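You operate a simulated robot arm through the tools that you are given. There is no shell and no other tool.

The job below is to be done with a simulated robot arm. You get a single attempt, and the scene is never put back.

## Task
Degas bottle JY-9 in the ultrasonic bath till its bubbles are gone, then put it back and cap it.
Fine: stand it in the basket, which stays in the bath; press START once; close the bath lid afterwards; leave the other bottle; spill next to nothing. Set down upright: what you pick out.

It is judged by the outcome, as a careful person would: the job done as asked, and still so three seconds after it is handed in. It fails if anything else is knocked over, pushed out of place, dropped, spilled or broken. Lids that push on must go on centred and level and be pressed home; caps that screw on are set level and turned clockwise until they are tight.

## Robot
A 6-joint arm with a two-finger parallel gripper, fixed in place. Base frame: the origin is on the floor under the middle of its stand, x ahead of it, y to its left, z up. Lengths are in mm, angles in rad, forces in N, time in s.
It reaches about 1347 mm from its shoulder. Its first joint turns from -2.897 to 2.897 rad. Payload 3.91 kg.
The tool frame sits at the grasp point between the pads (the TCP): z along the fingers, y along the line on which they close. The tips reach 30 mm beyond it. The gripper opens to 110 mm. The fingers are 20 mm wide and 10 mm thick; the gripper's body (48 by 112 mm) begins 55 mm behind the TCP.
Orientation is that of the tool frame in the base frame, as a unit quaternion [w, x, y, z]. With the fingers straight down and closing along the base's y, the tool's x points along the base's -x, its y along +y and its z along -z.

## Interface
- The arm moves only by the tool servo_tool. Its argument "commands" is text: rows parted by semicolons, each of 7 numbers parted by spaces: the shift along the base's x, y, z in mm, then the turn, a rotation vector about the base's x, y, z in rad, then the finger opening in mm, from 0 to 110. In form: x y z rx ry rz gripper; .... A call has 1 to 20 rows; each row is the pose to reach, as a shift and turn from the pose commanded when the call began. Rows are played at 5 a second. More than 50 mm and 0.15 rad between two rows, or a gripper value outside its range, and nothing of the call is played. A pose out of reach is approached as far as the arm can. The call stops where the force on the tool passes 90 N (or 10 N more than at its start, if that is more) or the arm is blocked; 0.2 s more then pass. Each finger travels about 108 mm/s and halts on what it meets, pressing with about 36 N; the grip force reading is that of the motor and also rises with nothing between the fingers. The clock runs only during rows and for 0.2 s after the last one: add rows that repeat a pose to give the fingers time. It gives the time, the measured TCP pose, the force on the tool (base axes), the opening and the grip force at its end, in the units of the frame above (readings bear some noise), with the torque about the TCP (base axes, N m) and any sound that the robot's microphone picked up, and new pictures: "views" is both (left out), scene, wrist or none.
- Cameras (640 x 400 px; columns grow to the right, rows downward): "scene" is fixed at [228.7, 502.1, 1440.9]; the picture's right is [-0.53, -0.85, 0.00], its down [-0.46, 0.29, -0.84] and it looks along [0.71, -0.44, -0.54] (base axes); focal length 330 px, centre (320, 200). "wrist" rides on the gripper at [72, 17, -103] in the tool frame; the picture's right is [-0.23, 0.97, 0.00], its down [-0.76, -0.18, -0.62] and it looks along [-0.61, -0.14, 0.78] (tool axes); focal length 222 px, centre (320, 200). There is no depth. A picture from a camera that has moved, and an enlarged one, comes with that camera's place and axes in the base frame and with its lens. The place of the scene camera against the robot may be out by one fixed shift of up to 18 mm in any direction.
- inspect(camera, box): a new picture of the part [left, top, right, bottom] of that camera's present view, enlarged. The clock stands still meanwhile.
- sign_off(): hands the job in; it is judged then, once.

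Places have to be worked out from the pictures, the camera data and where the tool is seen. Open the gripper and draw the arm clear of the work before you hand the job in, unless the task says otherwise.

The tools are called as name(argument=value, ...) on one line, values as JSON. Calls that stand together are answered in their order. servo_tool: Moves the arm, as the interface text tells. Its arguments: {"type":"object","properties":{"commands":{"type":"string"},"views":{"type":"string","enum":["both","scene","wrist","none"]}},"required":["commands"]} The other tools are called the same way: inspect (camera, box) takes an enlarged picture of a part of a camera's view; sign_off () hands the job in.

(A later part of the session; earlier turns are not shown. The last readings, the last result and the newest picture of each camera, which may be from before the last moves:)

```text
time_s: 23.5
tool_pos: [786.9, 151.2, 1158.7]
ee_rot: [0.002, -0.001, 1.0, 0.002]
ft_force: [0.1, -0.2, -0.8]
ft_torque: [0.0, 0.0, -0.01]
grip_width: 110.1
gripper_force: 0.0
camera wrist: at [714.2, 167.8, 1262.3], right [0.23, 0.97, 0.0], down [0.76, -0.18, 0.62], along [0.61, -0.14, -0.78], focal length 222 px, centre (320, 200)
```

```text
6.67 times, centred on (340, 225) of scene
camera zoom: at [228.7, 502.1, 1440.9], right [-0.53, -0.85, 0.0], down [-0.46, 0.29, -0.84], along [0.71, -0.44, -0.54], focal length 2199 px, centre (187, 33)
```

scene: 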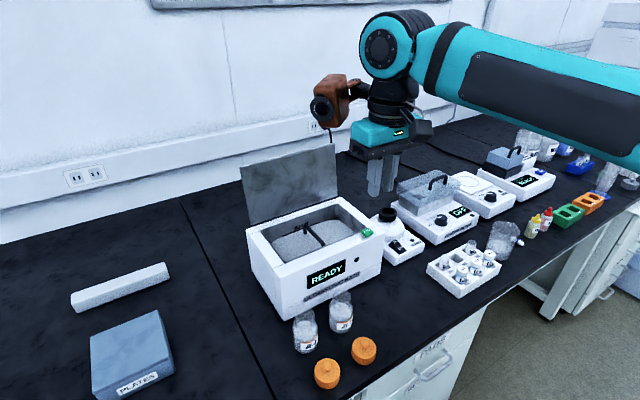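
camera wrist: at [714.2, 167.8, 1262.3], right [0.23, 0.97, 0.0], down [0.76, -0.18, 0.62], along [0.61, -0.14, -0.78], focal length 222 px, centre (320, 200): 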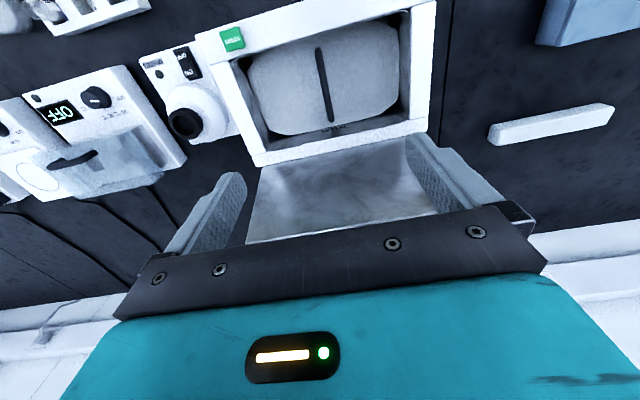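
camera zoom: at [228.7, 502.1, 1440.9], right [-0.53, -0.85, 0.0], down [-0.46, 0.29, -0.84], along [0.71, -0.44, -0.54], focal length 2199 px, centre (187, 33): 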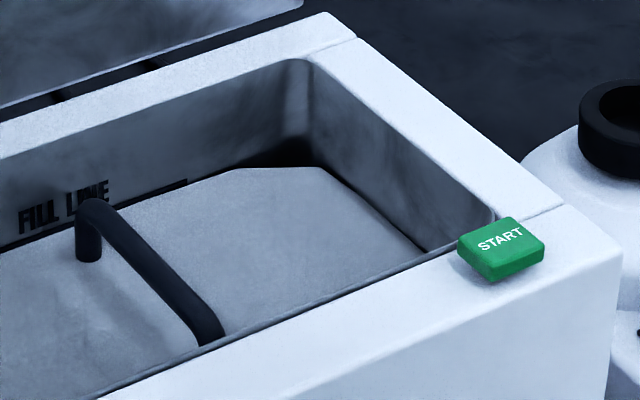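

The grey sheet sits right at the FILL LINE (z ≈ 857) and reaches the tank walls, so I take it to be the water surface, with the basket's handle (top z ≈ 886, y ≈ 157) sticking out of it. Next I'll position the camera almost straight above the bottles to fix their coordinates.

servo_tool(commands="-35 8 -20 0 0 0 110; -70 16 -50 0 0 0 110; -106 24 -90 0 0 0 110; -106 29 -130 0 0 0 110; -106 29 -160 0 0 0 110; -106 29 -160 0 0 0 110", views="wrist")

inspect(camera="wrist", box=[240, 0, 440, 140])

inspect(camera="scene", box=[315, 275, 395, 375])

```text
refused: row 3 steps farther than a row can; nothing moved
```

```text
2.86 times, centred on (340, 70) of wrist
camera zoom: at [714.2, 167.8, 1262.3], right [0.23, 0.97, 0.0], down [0.76, -0.18, 0.62], along [0.61, -0.14, -0.78], focal length 635 px, centre (263, 571)
```

zoom: 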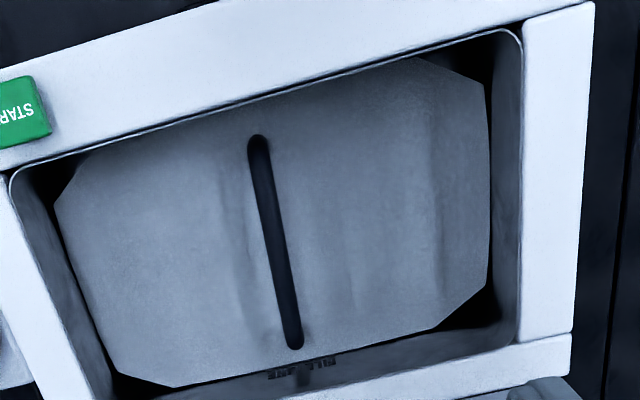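

```text
4.00 times, centred on (355, 325) of scene
camera zoom: at [228.7, 502.1, 1440.9], right [-0.53, -0.85, 0.0], down [-0.46, 0.29, -0.84], along [0.71, -0.44, -0.54], focal length 1320 px, centre (180, -300)
```

zoom: 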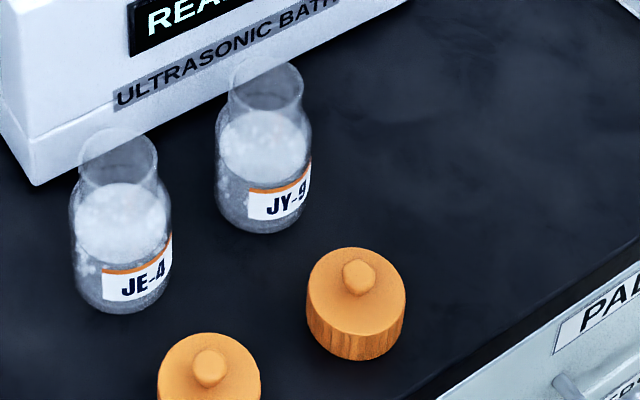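

That move was refused for step length, so nothing moved. I'll redo it in smaller steps.

servo_tool(commands="-30 6 -15 0 0 0 110; -60 12 -40 0 0 0 110; -85 18 -70 0 0 0 110; -106 24 -100 0 0 0 110; -106 29 -130 0 0 0 110; -106 29 -160 0 0 0 110; -106 29 -160 0 0 0 110", views="wrist")

inspect(camera="wrist", box=[240, 0, 440, 140])

```text
time_s: 25.1
tool_pos: [679.3, 180.8, 1000.3]
ee_rot: [0.002, -0.001, 1.0, 0.003]
ft_force: [-0.2, 0.6, -0.5]
ft_torque: [0.03, 0.0, 0.0]
grip_width: 110.2
gripper_force: 0.1
camera wrist: at [606.6, 196.9, 1104.6], right [0.23, 0.97, 0.01], down [0.76, -0.18, 0.63], along [0.61, -0.14, -0.78], focal length 222 px, centre (320, 200)
```

wrist: 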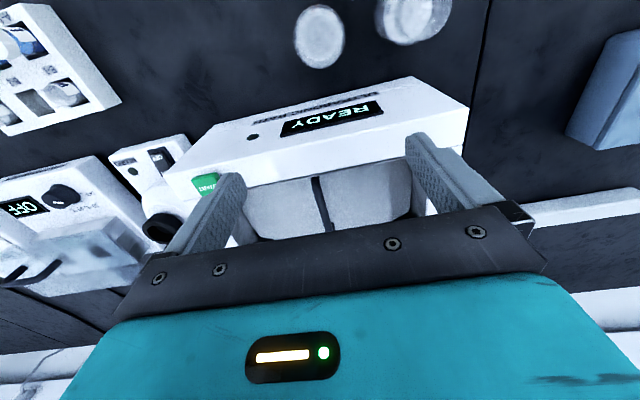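

```text
2.86 times, centred on (340, 70) of wrist
camera zoom: at [606.6, 196.9, 1104.6], right [0.23, 0.97, 0.01], down [0.76, -0.18, 0.63], along [0.61, -0.14, -0.78], focal length 635 px, centre (263, 571)
```

zoom: 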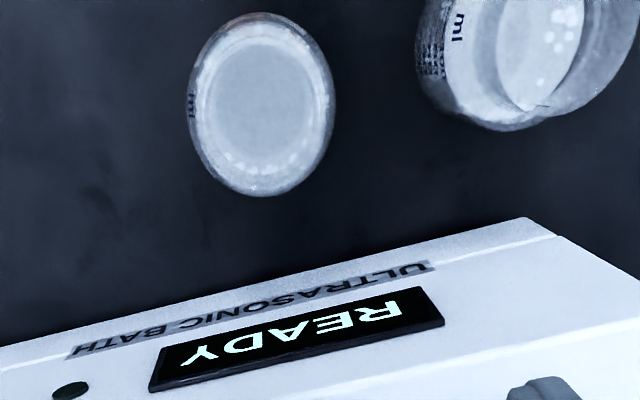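

JY-9 is almost straight below the camera: axis at about (618.5, 194), base z ≈ 750, rim z ≈ 850, body about 58 mm wide and neck about 45 mm. I'll centre above it with the fingers open to 80 so they clear JE-4, then look before going down.

servo_tool(commands="-30 7 -10 0 0 0 95; -61 13 -20 0 0 0 80; -61 13 -60 0 0 0 80; -61 13 -98 0 0 0 80; -61 13 -98 0 0 0 80")

inspect(camera="wrist", box=[220, 80, 420, 240])

inspect(camera="scene", box=[270, 230, 410, 370])

```text
time_s: 26.3
tool_pos: [618.5, 195.2, 902.2]
ee_rot: [0.002, 0.0, 1.0, 0.003]
ft_force: [-0.1, 0.5, -0.9]
ft_torque: [0.0, 0.0, 0.04]
grip_width: 80.2
gripper_force: 0.1
camera wrist: at [546.6, 211.2, 1006.6], right [0.23, 0.97, 0.01], down [0.76, -0.18, 0.63], along [0.61, -0.14, -0.78], focal length 222 px, centre (320, 200)
```

scene: 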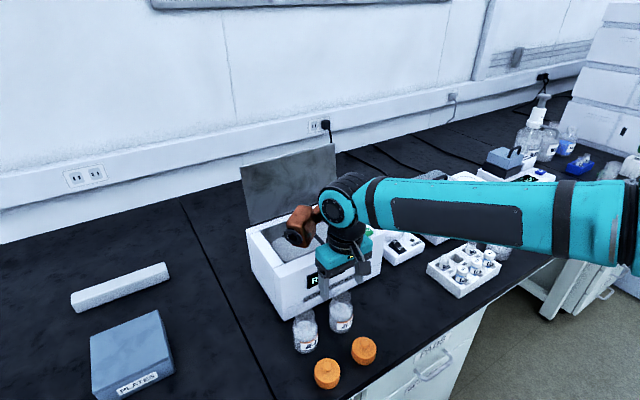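
wrist: 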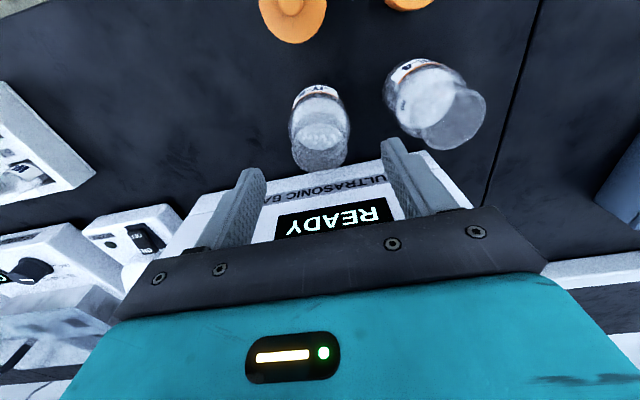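

```text
2.50 times, centred on (320, 160) of wrist
camera zoom: at [546.6, 211.2, 1006.6], right [0.23, 0.97, 0.01], down [0.76, -0.18, 0.63], along [0.61, -0.14, -0.78], focal length 555 px, centre (320, 300)
```

zoom: 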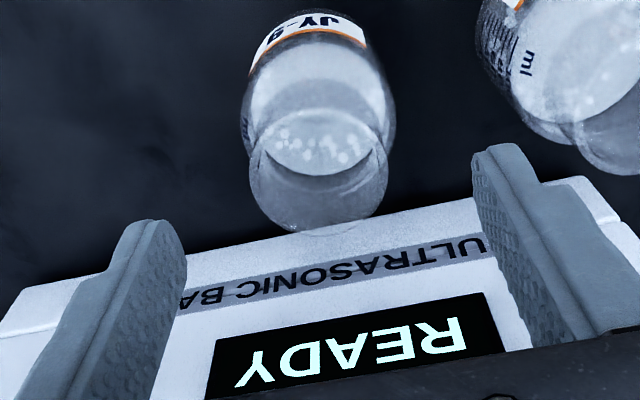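

```text
2.86 times, centred on (340, 300) of scene
camera zoom: at [228.7, 502.1, 1440.9], right [-0.53, -0.85, 0.0], down [-0.46, 0.29, -0.84], along [0.71, -0.44, -0.54], focal length 942 px, centre (263, -86)
```

zoom: 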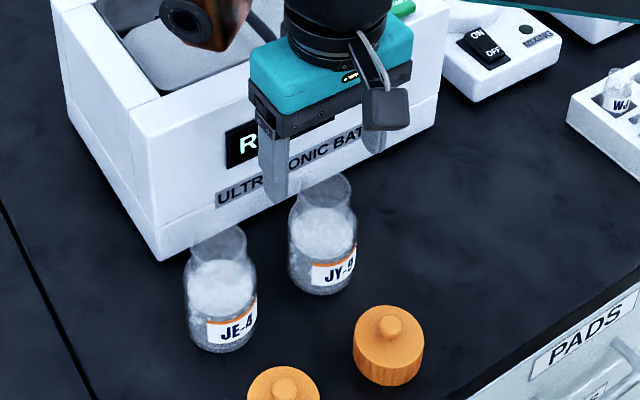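

The bottle is centred between the fingers within about 1–2 mm. I'll go down 77 mm to TCP z ≈ 825, so the pads meet the upper body.

servo_tool(commands="0 0 -25 0 0 0 80; 0 0 -50 0 0 0 80; 0 0 -77 0 0 0 80; 0 0 -77 0 0 0 80")

inspect(camera="wrist", box=[220, 80, 440, 260])

inspect(camera="scene", box=[270, 240, 410, 380])

```text
time_s: 27.3
tool_pos: [617.9, 194.3, 827.4]
ee_rot: [0.002, 0.0, 1.0, 0.002]
ft_force: [0.3, -2.9, 7.7]
ft_torque: [0.84, -0.59, -0.19]
grip_width: 80.0
gripper_force: 0.0
camera wrist: at [545.8, 210.4, 930.7], right [0.23, 0.97, 0.01], down [0.76, -0.18, 0.63], along [0.61, -0.14, -0.78], focal length 222 px, centre (320, 200)
```

scene: 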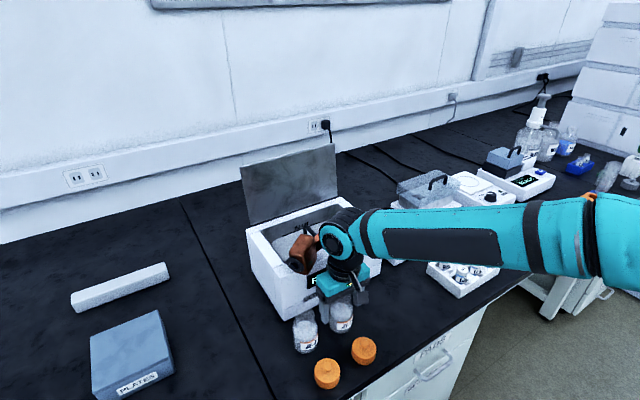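
wrist: 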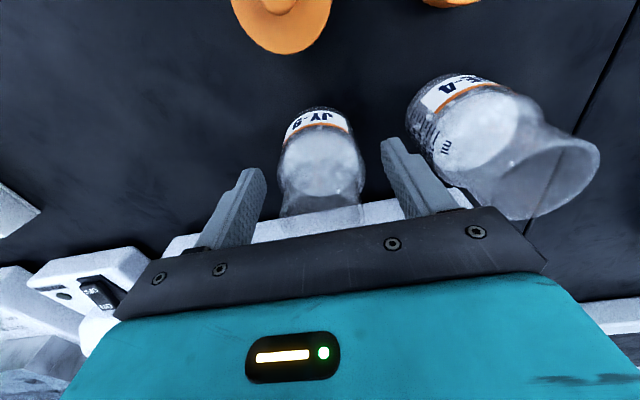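

```text
2.22 times, centred on (330, 170) of wrist
camera zoom: at [545.8, 210.4, 930.7], right [0.23, 0.97, 0.01], down [0.76, -0.18, 0.63], along [0.61, -0.14, -0.78], focal length 494 px, centre (298, 267)
```

zoom: 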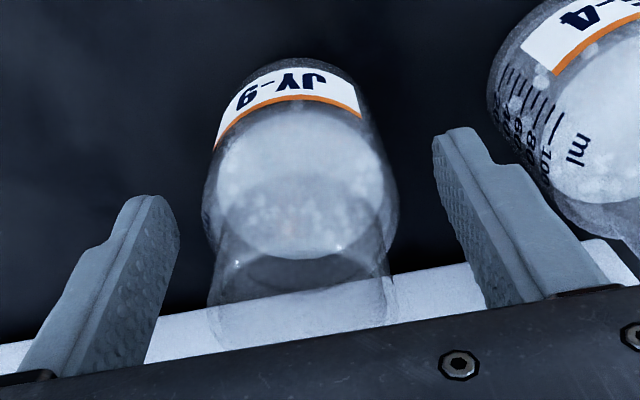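

```text
2.86 times, centred on (340, 310) of scene
camera zoom: at [228.7, 502.1, 1440.9], right [-0.53, -0.85, 0.0], down [-0.46, 0.29, -0.84], along [0.71, -0.44, -0.54], focal length 942 px, centre (263, -114)
```

zoom: 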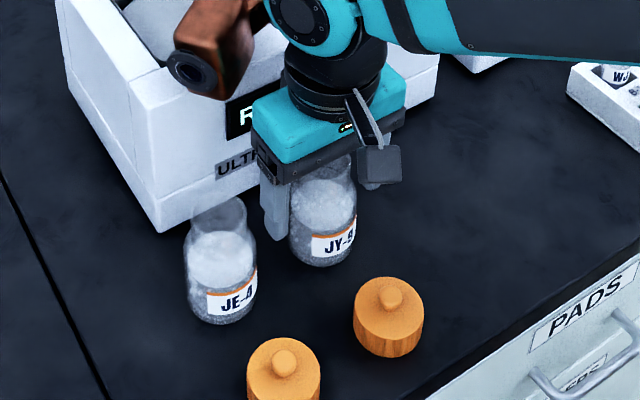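

I'm reading an unexpected 7.7 N upward and about 0.8 N·m, so something on the tool may be touching, possibly the copper-coloured part over the bath's front edge. I'll look closely before closing.

inspect(camera="scene", box=[275, 195, 385, 275])

inspect(camera="scene", box=[300, 250, 390, 340])

```text
5.00 times, centred on (330, 235) of scene
camera zoom: at [228.7, 502.1, 1440.9], right [-0.53, -0.85, 0.0], down [-0.46, 0.29, -0.84], along [0.71, -0.44, -0.54], focal length 1649 px, centre (270, 25)
```

zoom: 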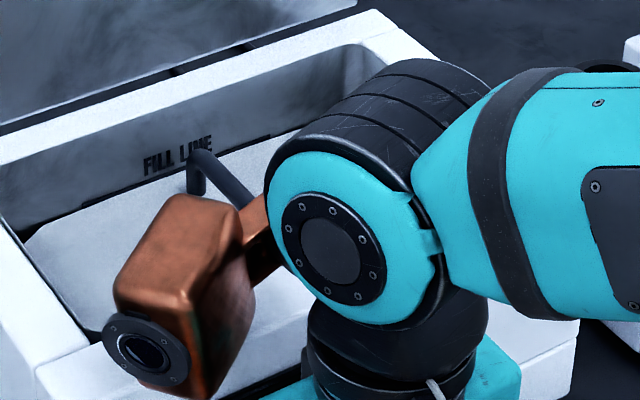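

```text
4.44 times, centred on (345, 295) of scene
camera zoom: at [228.7, 502.1, 1440.9], right [-0.53, -0.85, 0.0], down [-0.46, 0.29, -0.84], along [0.71, -0.44, -0.54], focal length 1466 px, centre (209, -222)
```

zoom: 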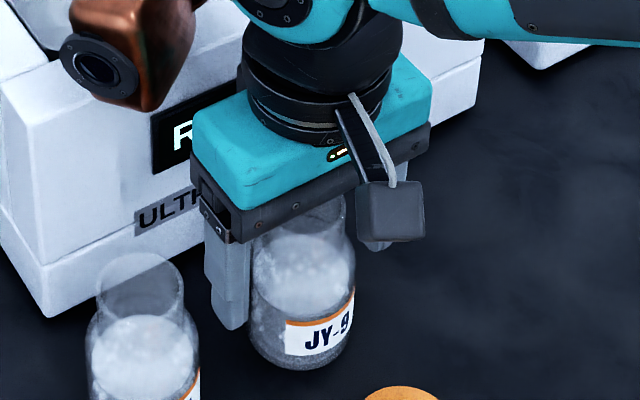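

The torque fits a contact at about (695, 269, 917), so the copper-coloured part mounted on the tool is resting on the bath's front rim when the TCP is this low. I'll raise to TCP z ≈ 862, which should clear it, and grip the neck instead.

servo_tool(commands="0 0 10 0 0 0 80; 0 0 25 0 0 0 80; 0 0 36 0 0 0 80; 0 0 36 0 0 0 80")

inspect(camera="scene", box=[275, 195, 385, 305])

inspect(camera="wrist", box=[220, 80, 440, 260])

```text
time_s: 28.3
tool_pos: [619.1, 194.7, 863.2]
ee_rot: [0.002, 0.001, 1.0, 0.002]
ft_force: [0.7, 0.2, -0.8]
ft_torque: [-0.01, -0.03, -0.04]
grip_width: 80.3
gripper_force: 0.0
camera wrist: at [546.7, 210.6, 966.2], right [0.23, 0.97, 0.0], down [0.76, -0.18, 0.62], along [0.61, -0.14, -0.78], focal length 222 px, centre (320, 200)
```

scene: 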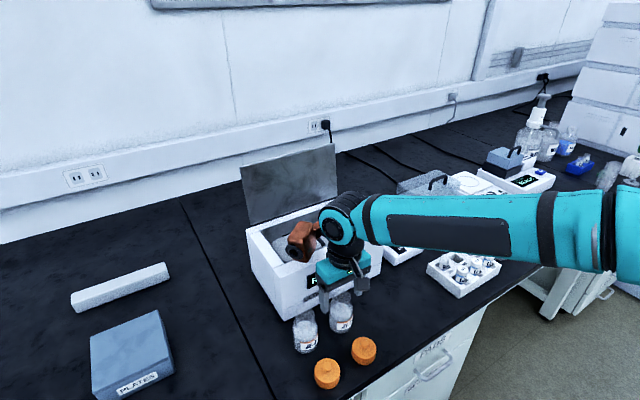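
wrist: 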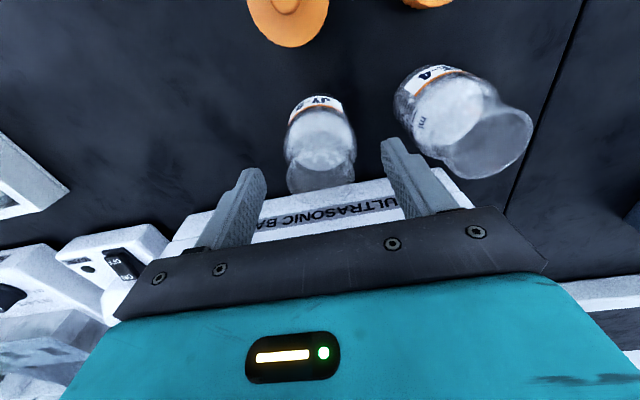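

```text
3.64 times, centred on (330, 250) of scene
camera zoom: at [228.7, 502.1, 1440.9], right [-0.53, -0.85, 0.0], down [-0.46, 0.29, -0.84], along [0.71, -0.44, -0.54], focal length 1200 px, centre (284, 18)
```

zoom: 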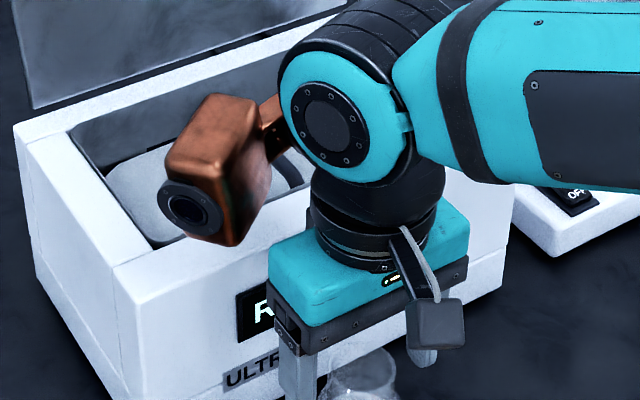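

```text
2.22 times, centred on (330, 170) of wrist
camera zoom: at [546.7, 210.6, 966.2], right [0.23, 0.97, 0.0], down [0.76, -0.18, 0.62], along [0.61, -0.14, -0.78], focal length 494 px, centre (298, 267)
```

zoom: 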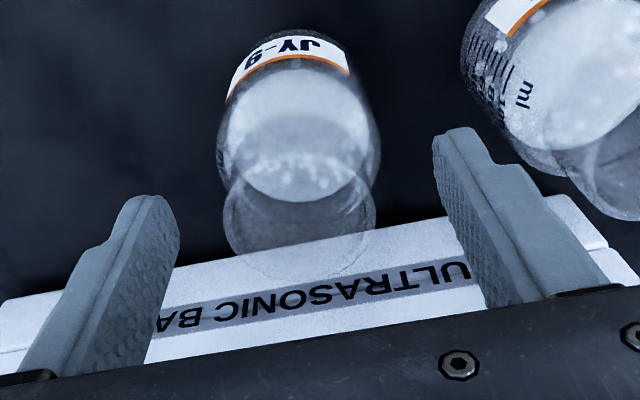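

The reading is back to zero and the copper part clears the rim. The fingers straddle the neck, so I'll close on it here.

servo_tool(commands="0 0 0 0 0 0 50; 0 0 0 0 0 0 30; 0 0 0 0 0 0 20; 0 0 0 0 0 0 20")

inspect(camera="wrist", box=[220, 80, 440, 260])

inspect(camera="scene", box=[300, 260, 390, 350])

```text
time_s: 29.3
tool_pos: [619.6, 193.8, 861.8]
ee_rot: [0.002, 0.0, 1.0, 0.002]
ft_force: [0.5, -0.9, 1.9]
ft_torque: [-0.15, -0.02, -0.01]
grip_width: 40.7
gripper_force: 36.3
camera wrist: at [546.6, 210.4, 966.2], right [0.23, 0.97, 0.01], down [0.76, -0.18, 0.63], along [0.61, -0.14, -0.78], focal length 222 px, centre (320, 200)
```

scene: 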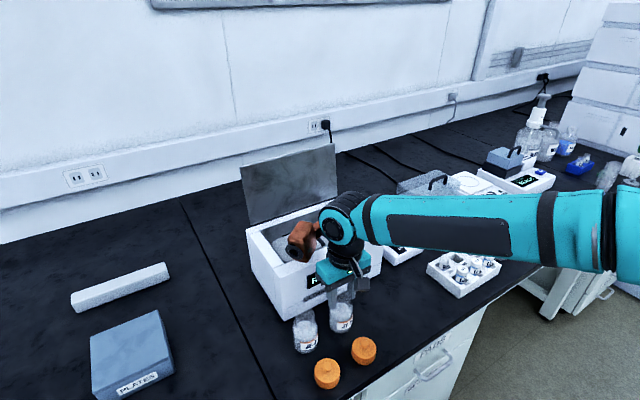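
wrist: 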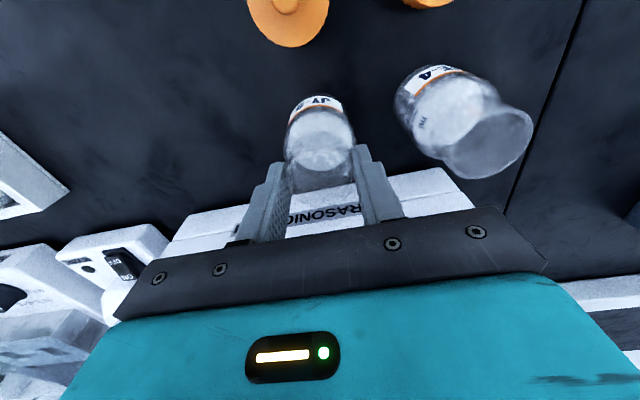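

```text
2.22 times, centred on (330, 170) of wrist
camera zoom: at [546.6, 210.4, 966.2], right [0.23, 0.97, 0.01], down [0.76, -0.18, 0.63], along [0.61, -0.14, -0.78], focal length 494 px, centre (298, 267)
```

zoom: 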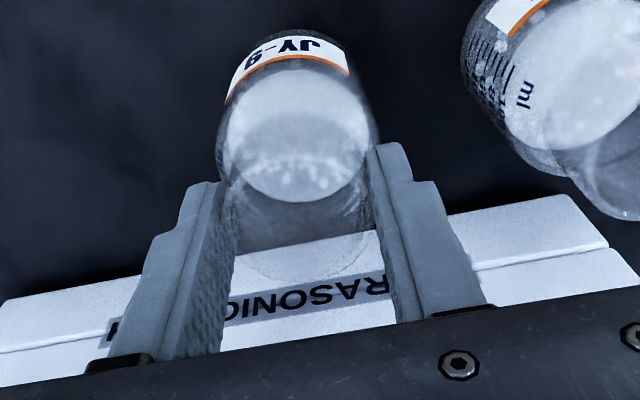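

```text
4.44 times, centred on (345, 305) of scene
camera zoom: at [228.7, 502.1, 1440.9], right [-0.53, -0.85, 0.0], down [-0.46, 0.29, -0.84], along [0.71, -0.44, -0.54], focal length 1466 px, centre (209, -267)
```

zoom: 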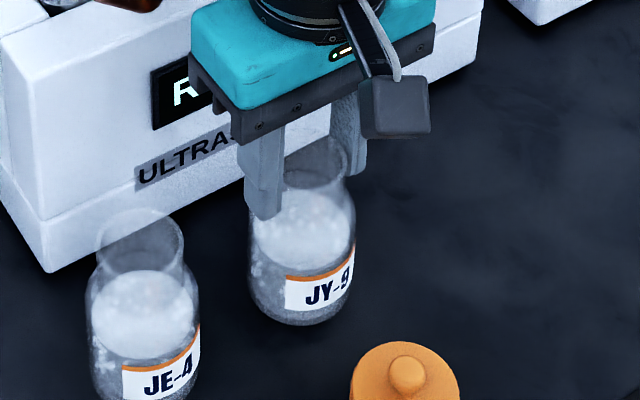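

The neck is held at 40.7 mm with 36 N. I'll lift slowly, about 110 mm/s, to bring the bottle base well above the bath rim.

servo_tool(commands="0 0 6 0 0 0 20; 0 0 18 0 0 0 20; 0 0 38 0 0 0 20; 0 0 60 0 0 0 20; 0 0 84 0 0 0 20; 0 0 108 0 0 0 20; 0 0 132 0 0 0 20; 0 0 156 0 0 0 20; 0 0 180 0 0 0 20; 0 0 200 0 0 0 20; 0 0 214 0 0 0 20; 0 0 220 0 0 0 20; 0 0 220 0 0 0 20")

inspect(camera="scene", box=[260, 190, 400, 370])

```text
time_s: 32.1
tool_pos: [619.5, 194.0, 1082.4]
ee_rot: [0.002, 0.002, 1.0, 0.002]
ft_force: [1.1, 0.7, -2.2]
ft_torque: [0.0, 0.01, 0.0]
grip_width: 40.7
gripper_force: 35.5
camera wrist: at [547.3, 210.1, 1186.3], right [0.23, 0.97, 0.0], down [0.76, -0.18, 0.62], along [0.61, -0.14, -0.78], focal length 222 px, centre (320, 200)
```

scene: 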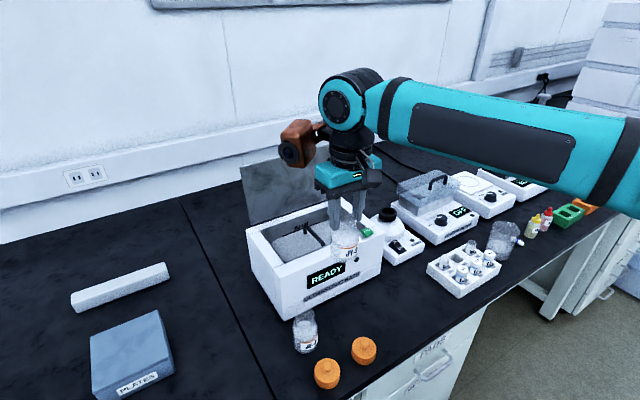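
wrist: 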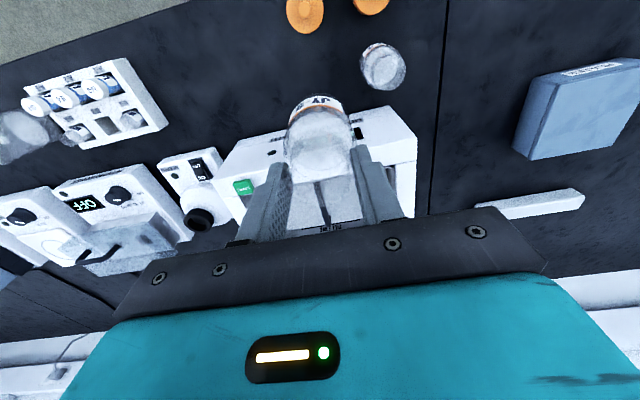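

```text
2.22 times, centred on (330, 280) of scene
camera zoom: at [228.7, 502.1, 1440.9], right [-0.53, -0.85, 0.0], down [-0.46, 0.29, -0.84], along [0.71, -0.44, -0.54], focal length 733 px, centre (298, 22)
```

zoom: 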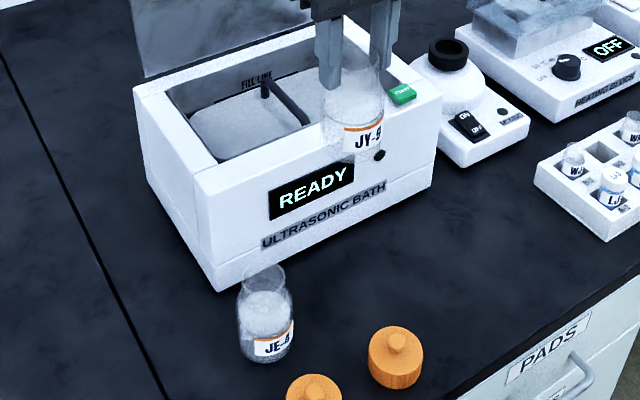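

The bottle is lifted upright at about 2 N and everything else is undisturbed. I'll turn the tool +90°, spinning the bottle about its own axis so the copper part stays away from the open lid, while carrying it over the basket's left half at about (796, 217).

servo_tool(commands="8 1 0 0 0 0.07 20; 22 3 0 0 0 0.19 20; 38 5 0 0 0 0.33 20; 54 7 0 0 0 0.47 20; 70 9 0 0 0 0.61 20; 86 11.5 0 0 0 0.75 20; 102 13.5 0 0 0 0.89 20; 118 15.5 0 0 0 1.03 20; 134 17.5 0 0 0 1.17 20; 150 19.5 0 0 0 1.31 20; 164 21.5 0 0 0 1.44 20; 173 22.8 0 0 0 1.53 20; 176.5 23.3 0 0 0 1.5708 20; 176.5 23.3 0 0 0 1.5708 20")

inspect(camera="scene", box=[230, 110, 400, 280])

inspect(camera="wrist", box=[200, 0, 440, 240])

```text
time_s: 35.1
tool_pos: [795.3, 217.6, 1081.7]
ee_rot: [0.0, -0.707, 0.707, 0.003]
ft_force: [-0.6, 0.2, -1.5]
ft_torque: [0.01, 0.0, -0.01]
grip_width: 40.9
gripper_force: 35.9
camera wrist: at [779.4, 145.0, 1185.2], right [-0.97, 0.23, 0.01], down [0.18, 0.76, 0.62], along [0.14, 0.61, -0.78], focal length 222 px, centre (320, 200)
```

scene: 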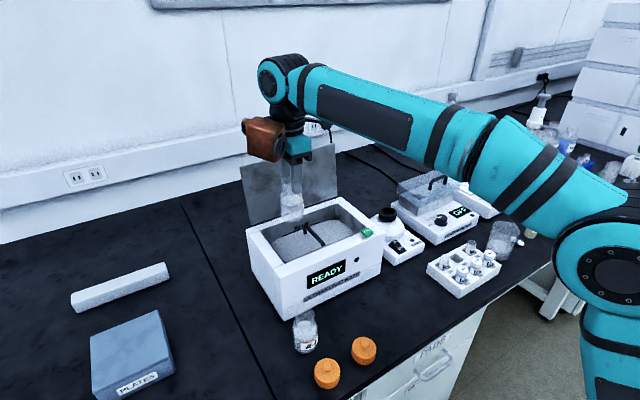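
wrist: 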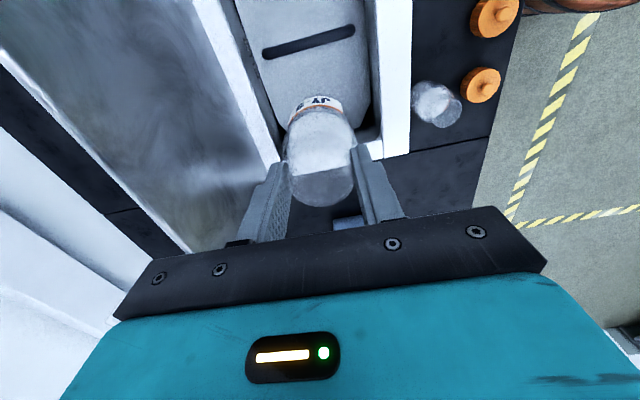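

```text
2.35 times, centred on (315, 195) of scene
camera zoom: at [228.7, 502.1, 1440.9], right [-0.53, -0.85, 0.0], down [-0.46, 0.29, -0.84], along [0.71, -0.44, -0.54], focal length 776 px, centre (332, 212)
```

zoom: 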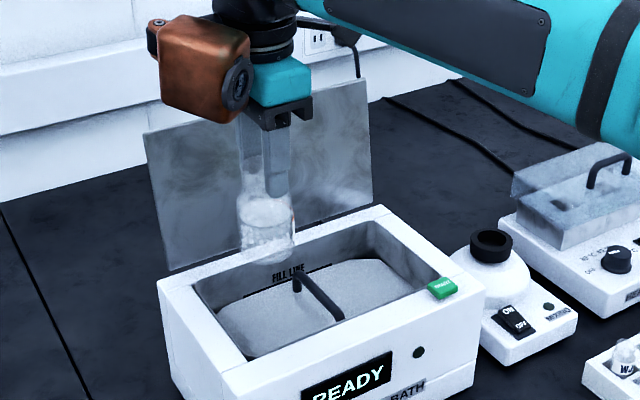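

```text
1.67 times, centred on (320, 120) of wrist
camera zoom: at [779.4, 145.0, 1185.2], right [-0.97, 0.23, 0.01], down [0.18, 0.76, 0.62], along [0.14, 0.61, -0.78], focal length 370 px, centre (320, 333)
```

zoom: 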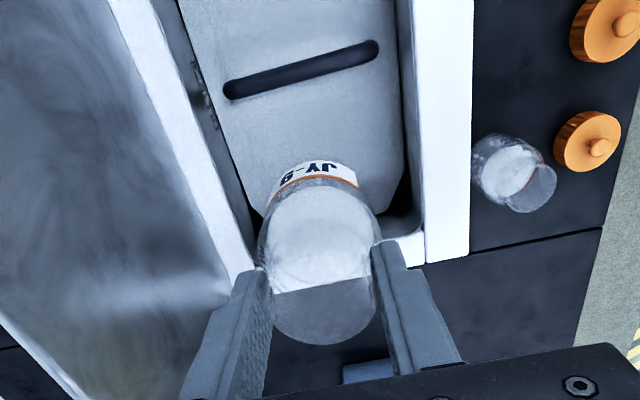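

The bottle hangs over the left half of the basket, clear of its handle. I'll lower it until its base is just above the grey surface, and then creep down while watching the force.

servo_tool(commands="0 0 -12 0 0 0 20; 0 0 -32 0 0 0 20; 0 0 -54 0 0 0 20; 0 0 -74 0 0 0 20; 0 0 -88 0 0 0 20; 0 0 -95 0 0 0 20; 0 0 -95 0 0 0 20")

inspect(camera="scene", box=[240, 160, 380, 270])

inspect(camera="wrist", box=[200, 0, 440, 240])

```text
time_s: 36.7
tool_pos: [796.4, 218.2, 985.8]
ee_rot: [0.001, -0.707, 0.707, 0.004]
ft_force: [0.5, -0.1, -2.4]
ft_torque: [0.01, -0.02, 0.04]
grip_width: 41.2
gripper_force: 36.0
camera wrist: at [779.8, 144.5, 1089.5], right [-0.97, 0.23, 0.01], down [0.18, 0.76, 0.62], along [0.14, 0.61, -0.78], focal length 222 px, centre (320, 200)
```

scene: 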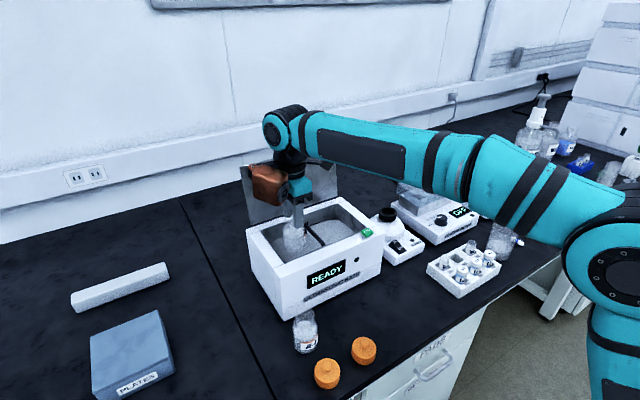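
wrist: 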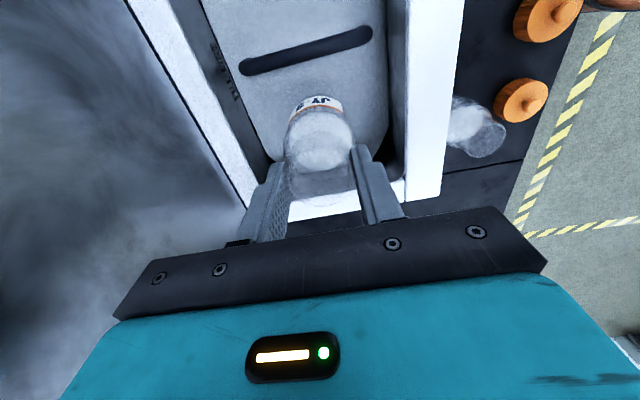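

```text
3.64 times, centred on (310, 215) of scene
camera zoom: at [228.7, 502.1, 1440.9], right [-0.53, -0.85, 0.0], down [-0.46, 0.29, -0.84], along [0.71, -0.44, -0.54], focal length 1200 px, centre (356, 146)
```

zoom: 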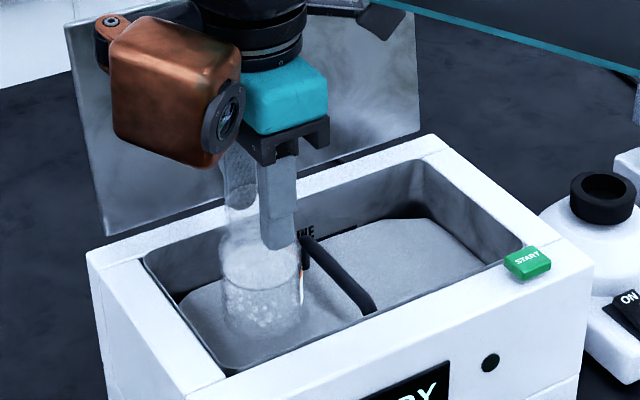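

```text
1.67 times, centred on (320, 120) of wrist
camera zoom: at [779.8, 144.5, 1089.5], right [-0.97, 0.23, 0.01], down [0.18, 0.76, 0.62], along [0.14, 0.61, -0.78], focal length 370 px, centre (320, 333)
```

zoom: 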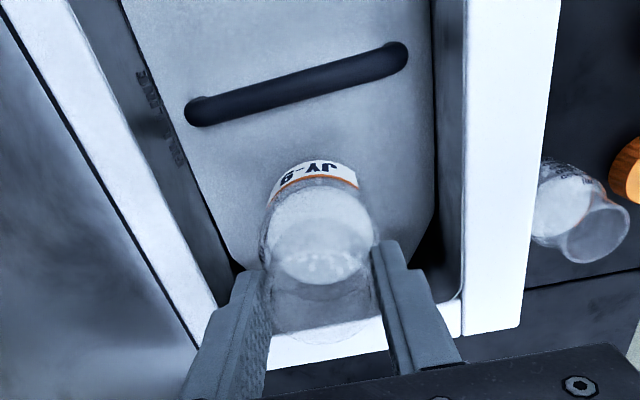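

The base should be about 15 mm above the surface now. I'll creep down with force checks.

servo_tool(commands="0 0 -5 0 0 0 20; 0 0 -10 0 0 0 20; 0 0 -10 0 0 0 20", views="none")

servo_tool(commands="0 0 -2 0 0 0 20; 0 0 -4 0 0 0 20; 0 0 -4 0 0 0 20", views="none")

servo_tool(commands="0 0 -2 0 0 0 20; 0 0 -3 0 0 0 20; 0 0 -3 0 0 0 20", views="none")

```text
time_s: 37.5
tool_pos: [795.7, 217.4, 976.6]
ee_rot: [0.001, 0.707, -0.707, -0.003]
ft_force: [0.8, -0.3, -1.4]
ft_torque: [0.0, -0.02, 0.02]
grip_width: 40.7
gripper_force: 36.1
```

```text
time_s: 38.3
tool_pos: [795.5, 217.5, 973.4]
ee_rot: [0.0, 0.708, -0.706, -0.004]
ft_force: [0.7, 0.7, -2.1]
ft_torque: [0.0, 0.02, 0.02]
grip_width: 40.7
gripper_force: 36.1
```

```text
time_s: 39.1
tool_pos: [796.2, 216.2, 971.6]
ee_rot: [-0.001, -0.707, 0.707, 0.003]
ft_force: [-0.8, 1.1, -0.9]
ft_torque: [-0.01, 0.04, -0.02]
grip_width: 40.9
gripper_force: 36.0
```

No resistance yet with the base at about 858. I'll continue a little further.

servo_tool(commands="0 0 -2 0 0 0 20; 0 0 -4 0 0 0 20; 0 0 -4 0 0 0 20", views="none")

servo_tool(commands="0 0 -2 0 0 0 20; 0 0 -4 0 0 0 20; 0 0 -4 0 0 0 20")

inspect(camera="scene", box=[250, 170, 350, 260])

inspect(camera="wrist", box=[240, 60, 400, 220])

```text
time_s: 39.9
tool_pos: [796.1, 217.6, 965.6]
ee_rot: [0.0, -0.707, 0.707, 0.003]
ft_force: [0.0, 0.3, -2.2]
ft_torque: [-0.01, -0.04, -0.03]
grip_width: 40.8
gripper_force: 36.2
```

```text
time_s: 40.7
tool_pos: [795.1, 217.7, 960.9]
ee_rot: [-0.001, -0.707, 0.707, 0.003]
ft_force: [0.3, -0.2, -1.3]
ft_torque: [0.03, -0.01, 0.01]
grip_width: 40.8
gripper_force: 35.9
camera wrist: at [779.5, 143.8, 1065.4], right [-0.97, 0.23, 0.01], down [0.18, 0.76, 0.62], along [0.14, 0.61, -0.78], focal length 222 px, centre (320, 200)
```

scene: 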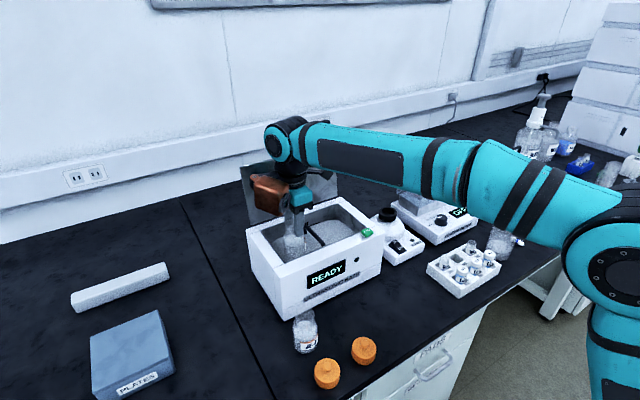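
wrist: 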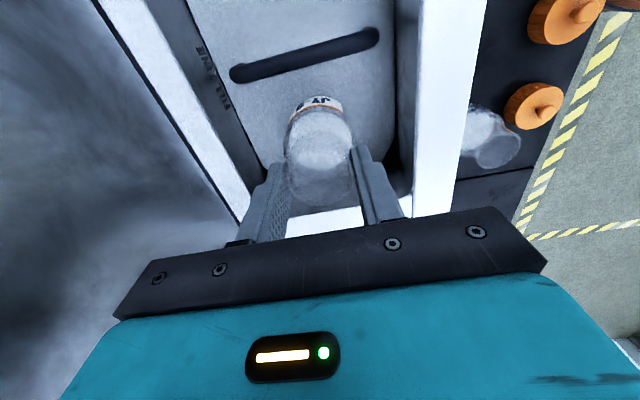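

```text
4.44 times, centred on (300, 215) of scene
camera zoom: at [228.7, 502.1, 1440.9], right [-0.53, -0.85, 0.0], down [-0.46, 0.29, -0.84], along [0.71, -0.44, -0.54], focal length 1466 px, centre (409, 133)
```

zoom: 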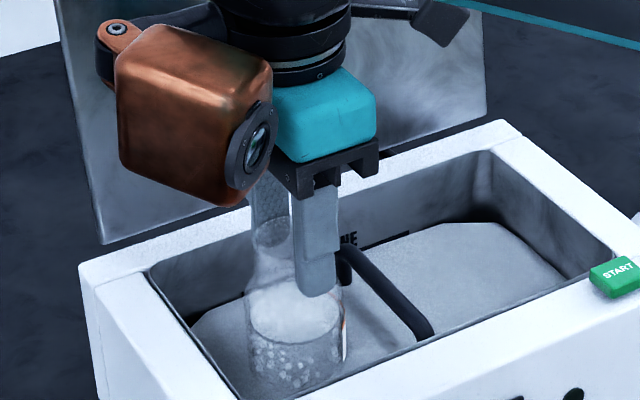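

```text
2.50 times, centred on (320, 140) of wrist
camera zoom: at [779.5, 143.8, 1065.4], right [-0.97, 0.23, 0.01], down [0.18, 0.76, 0.62], along [0.14, 0.61, -0.78], focal length 555 px, centre (320, 350)
```

zoom: 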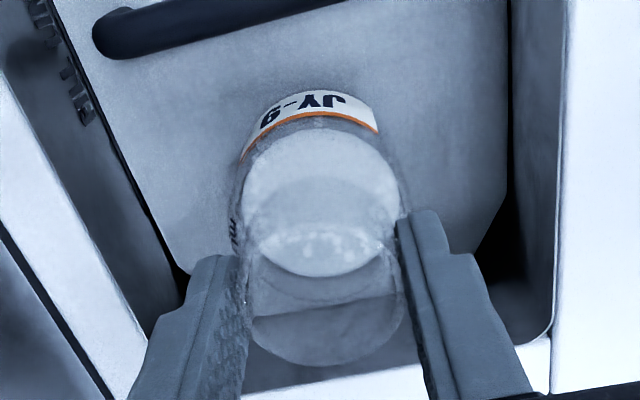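

Still no resistance with the base at about 849. I'll keep creeping down.

servo_tool(commands="0 0 -2 0 0 0 20; 0 0 -4 0 0 0 20; 0 0 -4 0 0 0 20", views="none")

servo_tool(commands="0 0 -2 0 0 0 20; 0 0 -4 0 0 0 20; 0 0 -4 0 0 0 20", views="none")

servo_tool(commands="0 0 -2 0 0 0 20; 0 0 -4 0 0 0 20; 0 0 -4 0 0 0 20")

inspect(camera="wrist", box=[240, 60, 400, 220])

```text
time_s: 41.5
tool_pos: [796.2, 217.5, 958.1]
ee_rot: [-0.001, -0.707, 0.707, 0.003]
ft_force: [0.4, -0.4, -2.3]
ft_torque: [0.0, 0.0, -0.01]
grip_width: 40.9
gripper_force: 36.2
```

```text
time_s: 42.3
tool_pos: [795.7, 217.1, 954.9]
ee_rot: [-0.002, -0.707, 0.707, 0.004]
ft_force: [0.2, 0.3, -1.4]
ft_torque: [-0.04, -0.01, -0.02]
grip_width: 41.2
gripper_force: 35.9
```

```text
time_s: 43.1
tool_pos: [795.4, 217.2, 949.6]
ee_rot: [0.0, 0.707, -0.707, -0.004]
ft_force: [0.2, 0.6, -2.6]
ft_torque: [0.0, 0.04, 0.05]
grip_width: 41.0
gripper_force: 35.8
camera wrist: at [779.3, 144.0, 1053.3], right [-0.97, 0.23, 0.01], down [0.18, 0.76, 0.62], along [0.14, 0.61, -0.78], focal length 222 px, centre (320, 200)
```

scene: 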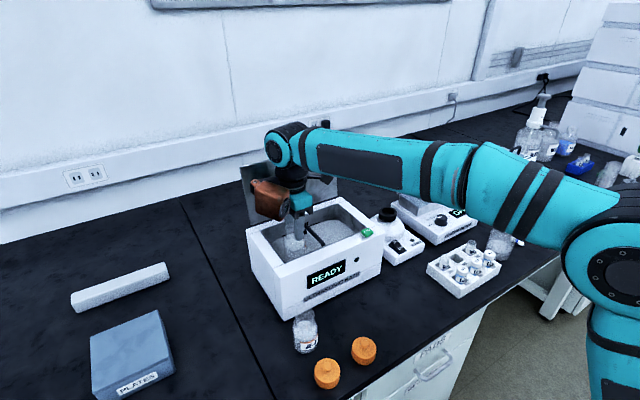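
wrist: 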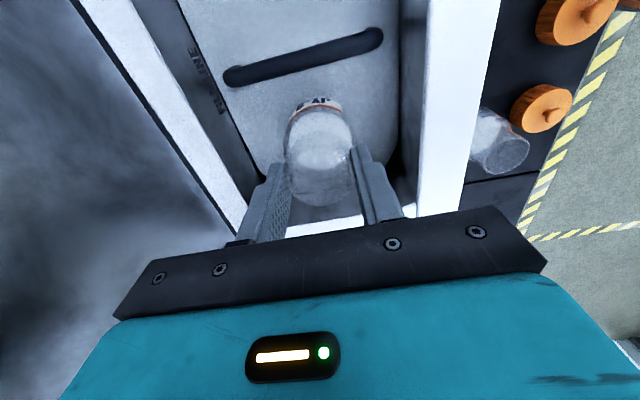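

```text
2.50 times, centred on (320, 140) of wrist
camera zoom: at [779.3, 144.0, 1053.3], right [-0.97, 0.23, 0.01], down [0.18, 0.76, 0.62], along [0.14, 0.61, -0.78], focal length 555 px, centre (320, 350)
```

zoom: 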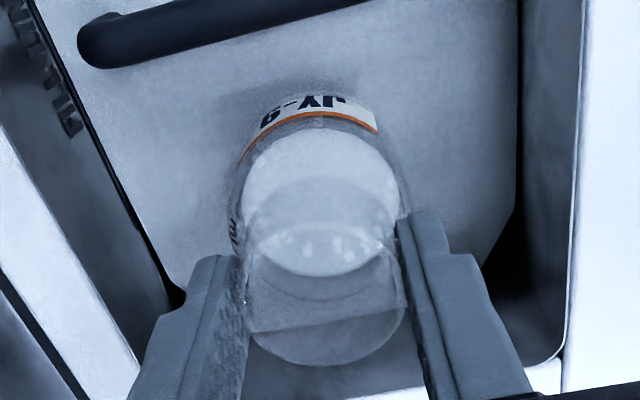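

The label's lower edge is now hidden below the surface, so it is water and the bottle is passing into it. I'll keep lowering in small steps until the basket floor pushes back.

servo_tool(commands="0 0 -3 0 0 0 20; 0 0 -6 0 0 0 20; 0 0 -6 0 0 0 20", views="none")

servo_tool(commands="0 0 -3 0 0 0 20; 0 0 -5 0 0 0 20; 0 0 -5 0 0 0 20", views="none")

```text
time_s: 43.9
tool_pos: [795.7, 217.3, 944.5]
ee_rot: [-0.001, -0.707, 0.707, 0.003]
ft_force: [-0.2, 0.1, -2.3]
ft_torque: [-0.01, -0.01, 0.0]
grip_width: 40.8
gripper_force: 35.8
```

```text
time_s: 44.7
tool_pos: [795.1, 216.7, 938.5]
ee_rot: [0.0, 0.707, -0.707, -0.003]
ft_force: [-0.1, -0.4, -1.1]
ft_torque: [-0.04, 0.01, 0.01]
grip_width: 40.9
gripper_force: 36.3
```

Still free with the base at about 827. I'll keep lowering.

servo_tool(commands="0 0 -3 0 0 0 20; 0 0 -6 0 0 0 20; 0 0 -6 0 0 0 20", views="none")

servo_tool(commands="0 0 -3 0 0 0 20; 0 0 -5 0 0 0 20; 0 0 -5 0 0 0 20", views="none")

```text
time_s: 45.5
tool_pos: [795.8, 215.9, 933.4]
ee_rot: [0.001, 0.707, -0.707, -0.003]
ft_force: [-0.8, -0.2, -2.4]
ft_torque: [-0.02, -0.01, 0.02]
grip_width: 41.0
gripper_force: 35.5
```

```text
time_s: 46.3
tool_pos: [795.8, 217.4, 928.9]
ee_rot: [0.0, -0.707, 0.707, 0.003]
ft_force: [-0.5, -0.7, -2.2]
ft_torque: [-0.01, 0.04, 0.02]
grip_width: 40.9
gripper_force: 36.7
```

Free at a base height of about 816. I'll continue and take a look.

servo_tool(commands="0 0 -3 0 0 0 20; 0 0 -6 0 0 0 20; 0 0 -6 0 0 0 20", views="none")

servo_tool(commands="0 0 -3 0 0 0 20; 0 0 -5 0 0 0 20; 0 0 -5 0 0 0 20")

inspect(camera="wrist", box=[240, 60, 400, 220])

inspect(camera="scene", box=[240, 170, 350, 270])

```text
time_s: 47.1
tool_pos: [794.8, 216.8, 922.4]
ee_rot: [0.0, 0.708, -0.707, -0.003]
ft_force: [-0.1, 0.1, -2.3]
ft_torque: [-0.01, 0.0, 0.01]
grip_width: 41.1
gripper_force: 36.5
```

```text
time_s: 47.9
tool_pos: [794.4, 218.0, 917.6]
ee_rot: [-0.001, 0.708, -0.707, -0.002]
ft_force: [-0.4, 0.5, 6.7]
ft_torque: [0.07, -0.16, 0.02]
grip_width: 40.9
gripper_force: 35.9
camera wrist: at [779.0, 144.0, 1020.8], right [-0.97, 0.23, 0.0], down [0.18, 0.76, 0.63], along [0.14, 0.61, -0.78], focal length 222 px, centre (320, 200)
```

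scene: 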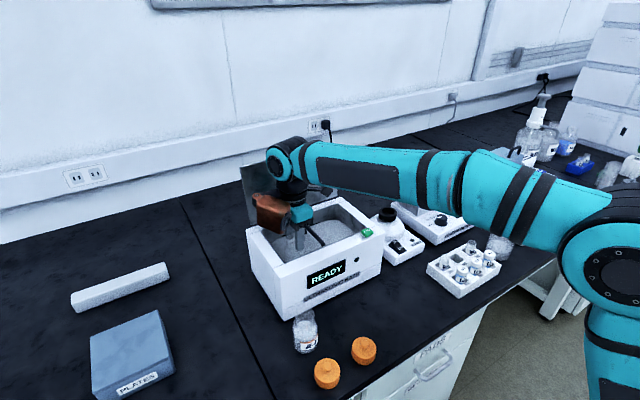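
wrist: 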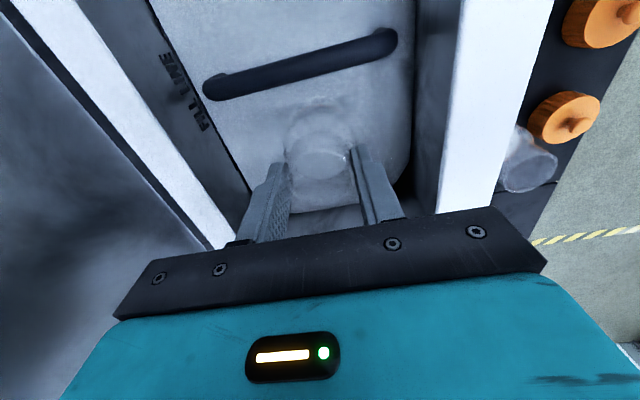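

```text
2.50 times, centred on (320, 140) of wrist
camera zoom: at [779.0, 144.0, 1020.8], right [-0.97, 0.23, 0.0], down [0.18, 0.76, 0.63], along [0.14, 0.61, -0.78], focal length 555 px, centre (320, 350)
```

zoom: 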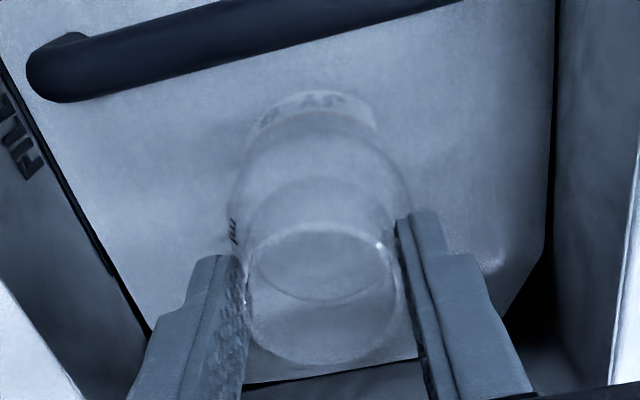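

```text
4.00 times, centred on (295, 220) of scene
camera zoom: at [228.7, 502.1, 1440.9], right [-0.53, -0.85, 0.0], down [-0.46, 0.29, -0.84], along [0.71, -0.44, -0.54], focal length 1320 px, centre (420, 120)
```

zoom: 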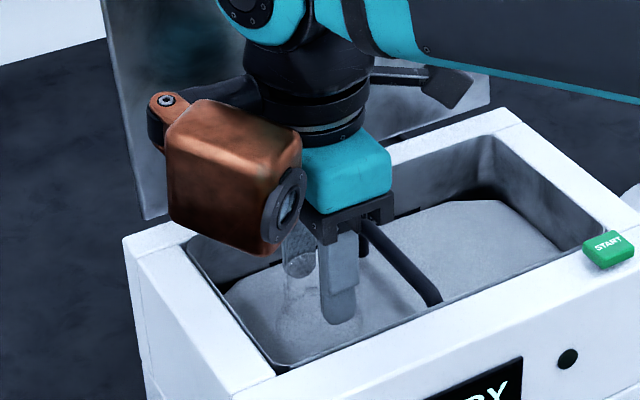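

The force jumped to +6.7 N at TCP z ≈ 917.6, so the base is on the basket floor at about z 805, with the bottle's top near 905, below the rim. I'll open a little and check that it stands.

servo_tool(commands="0 0 0 0 0 0 46; 0 0 0 0 0 0 56; 0 0 0 0 0 0 60; 0 0 0 0 0 0 60")

inspect(camera="wrist", box=[240, 60, 400, 220])

```text
time_s: 48.9
tool_pos: [794.8, 216.2, 917.5]
ee_rot: [0.0, -0.707, 0.707, 0.003]
ft_force: [-1.0, 0.9, 0.4]
ft_torque: [0.02, 0.01, -0.01]
grip_width: 60.2
gripper_force: 0.0
camera wrist: at [779.3, 143.9, 1020.1], right [-0.97, 0.23, 0.01], down [0.18, 0.76, 0.62], along [0.14, 0.61, -0.78], focal length 222 px, centre (320, 200)
```

scene: 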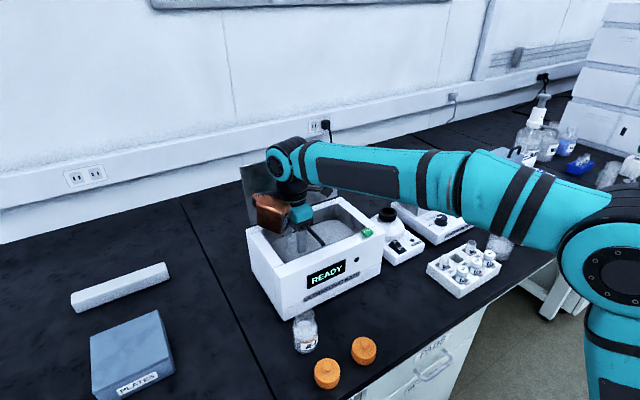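
wrist: 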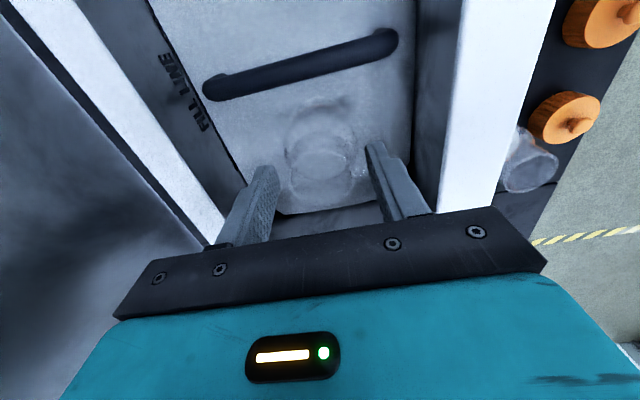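

```text
2.50 times, centred on (320, 140) of wrist
camera zoom: at [779.3, 143.9, 1020.1], right [-0.97, 0.23, 0.01], down [0.18, 0.76, 0.62], along [0.14, 0.61, -0.78], focal length 555 px, centre (320, 350)
```

zoom: 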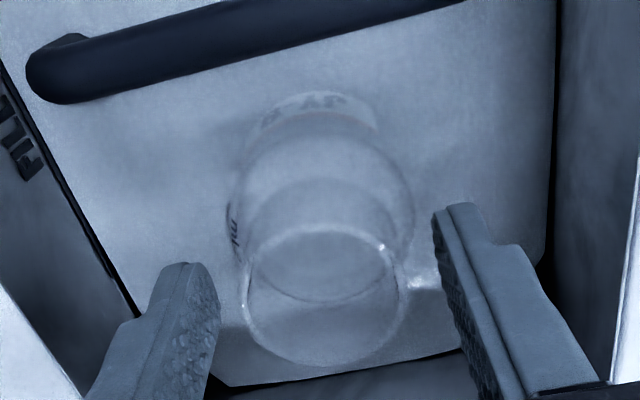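

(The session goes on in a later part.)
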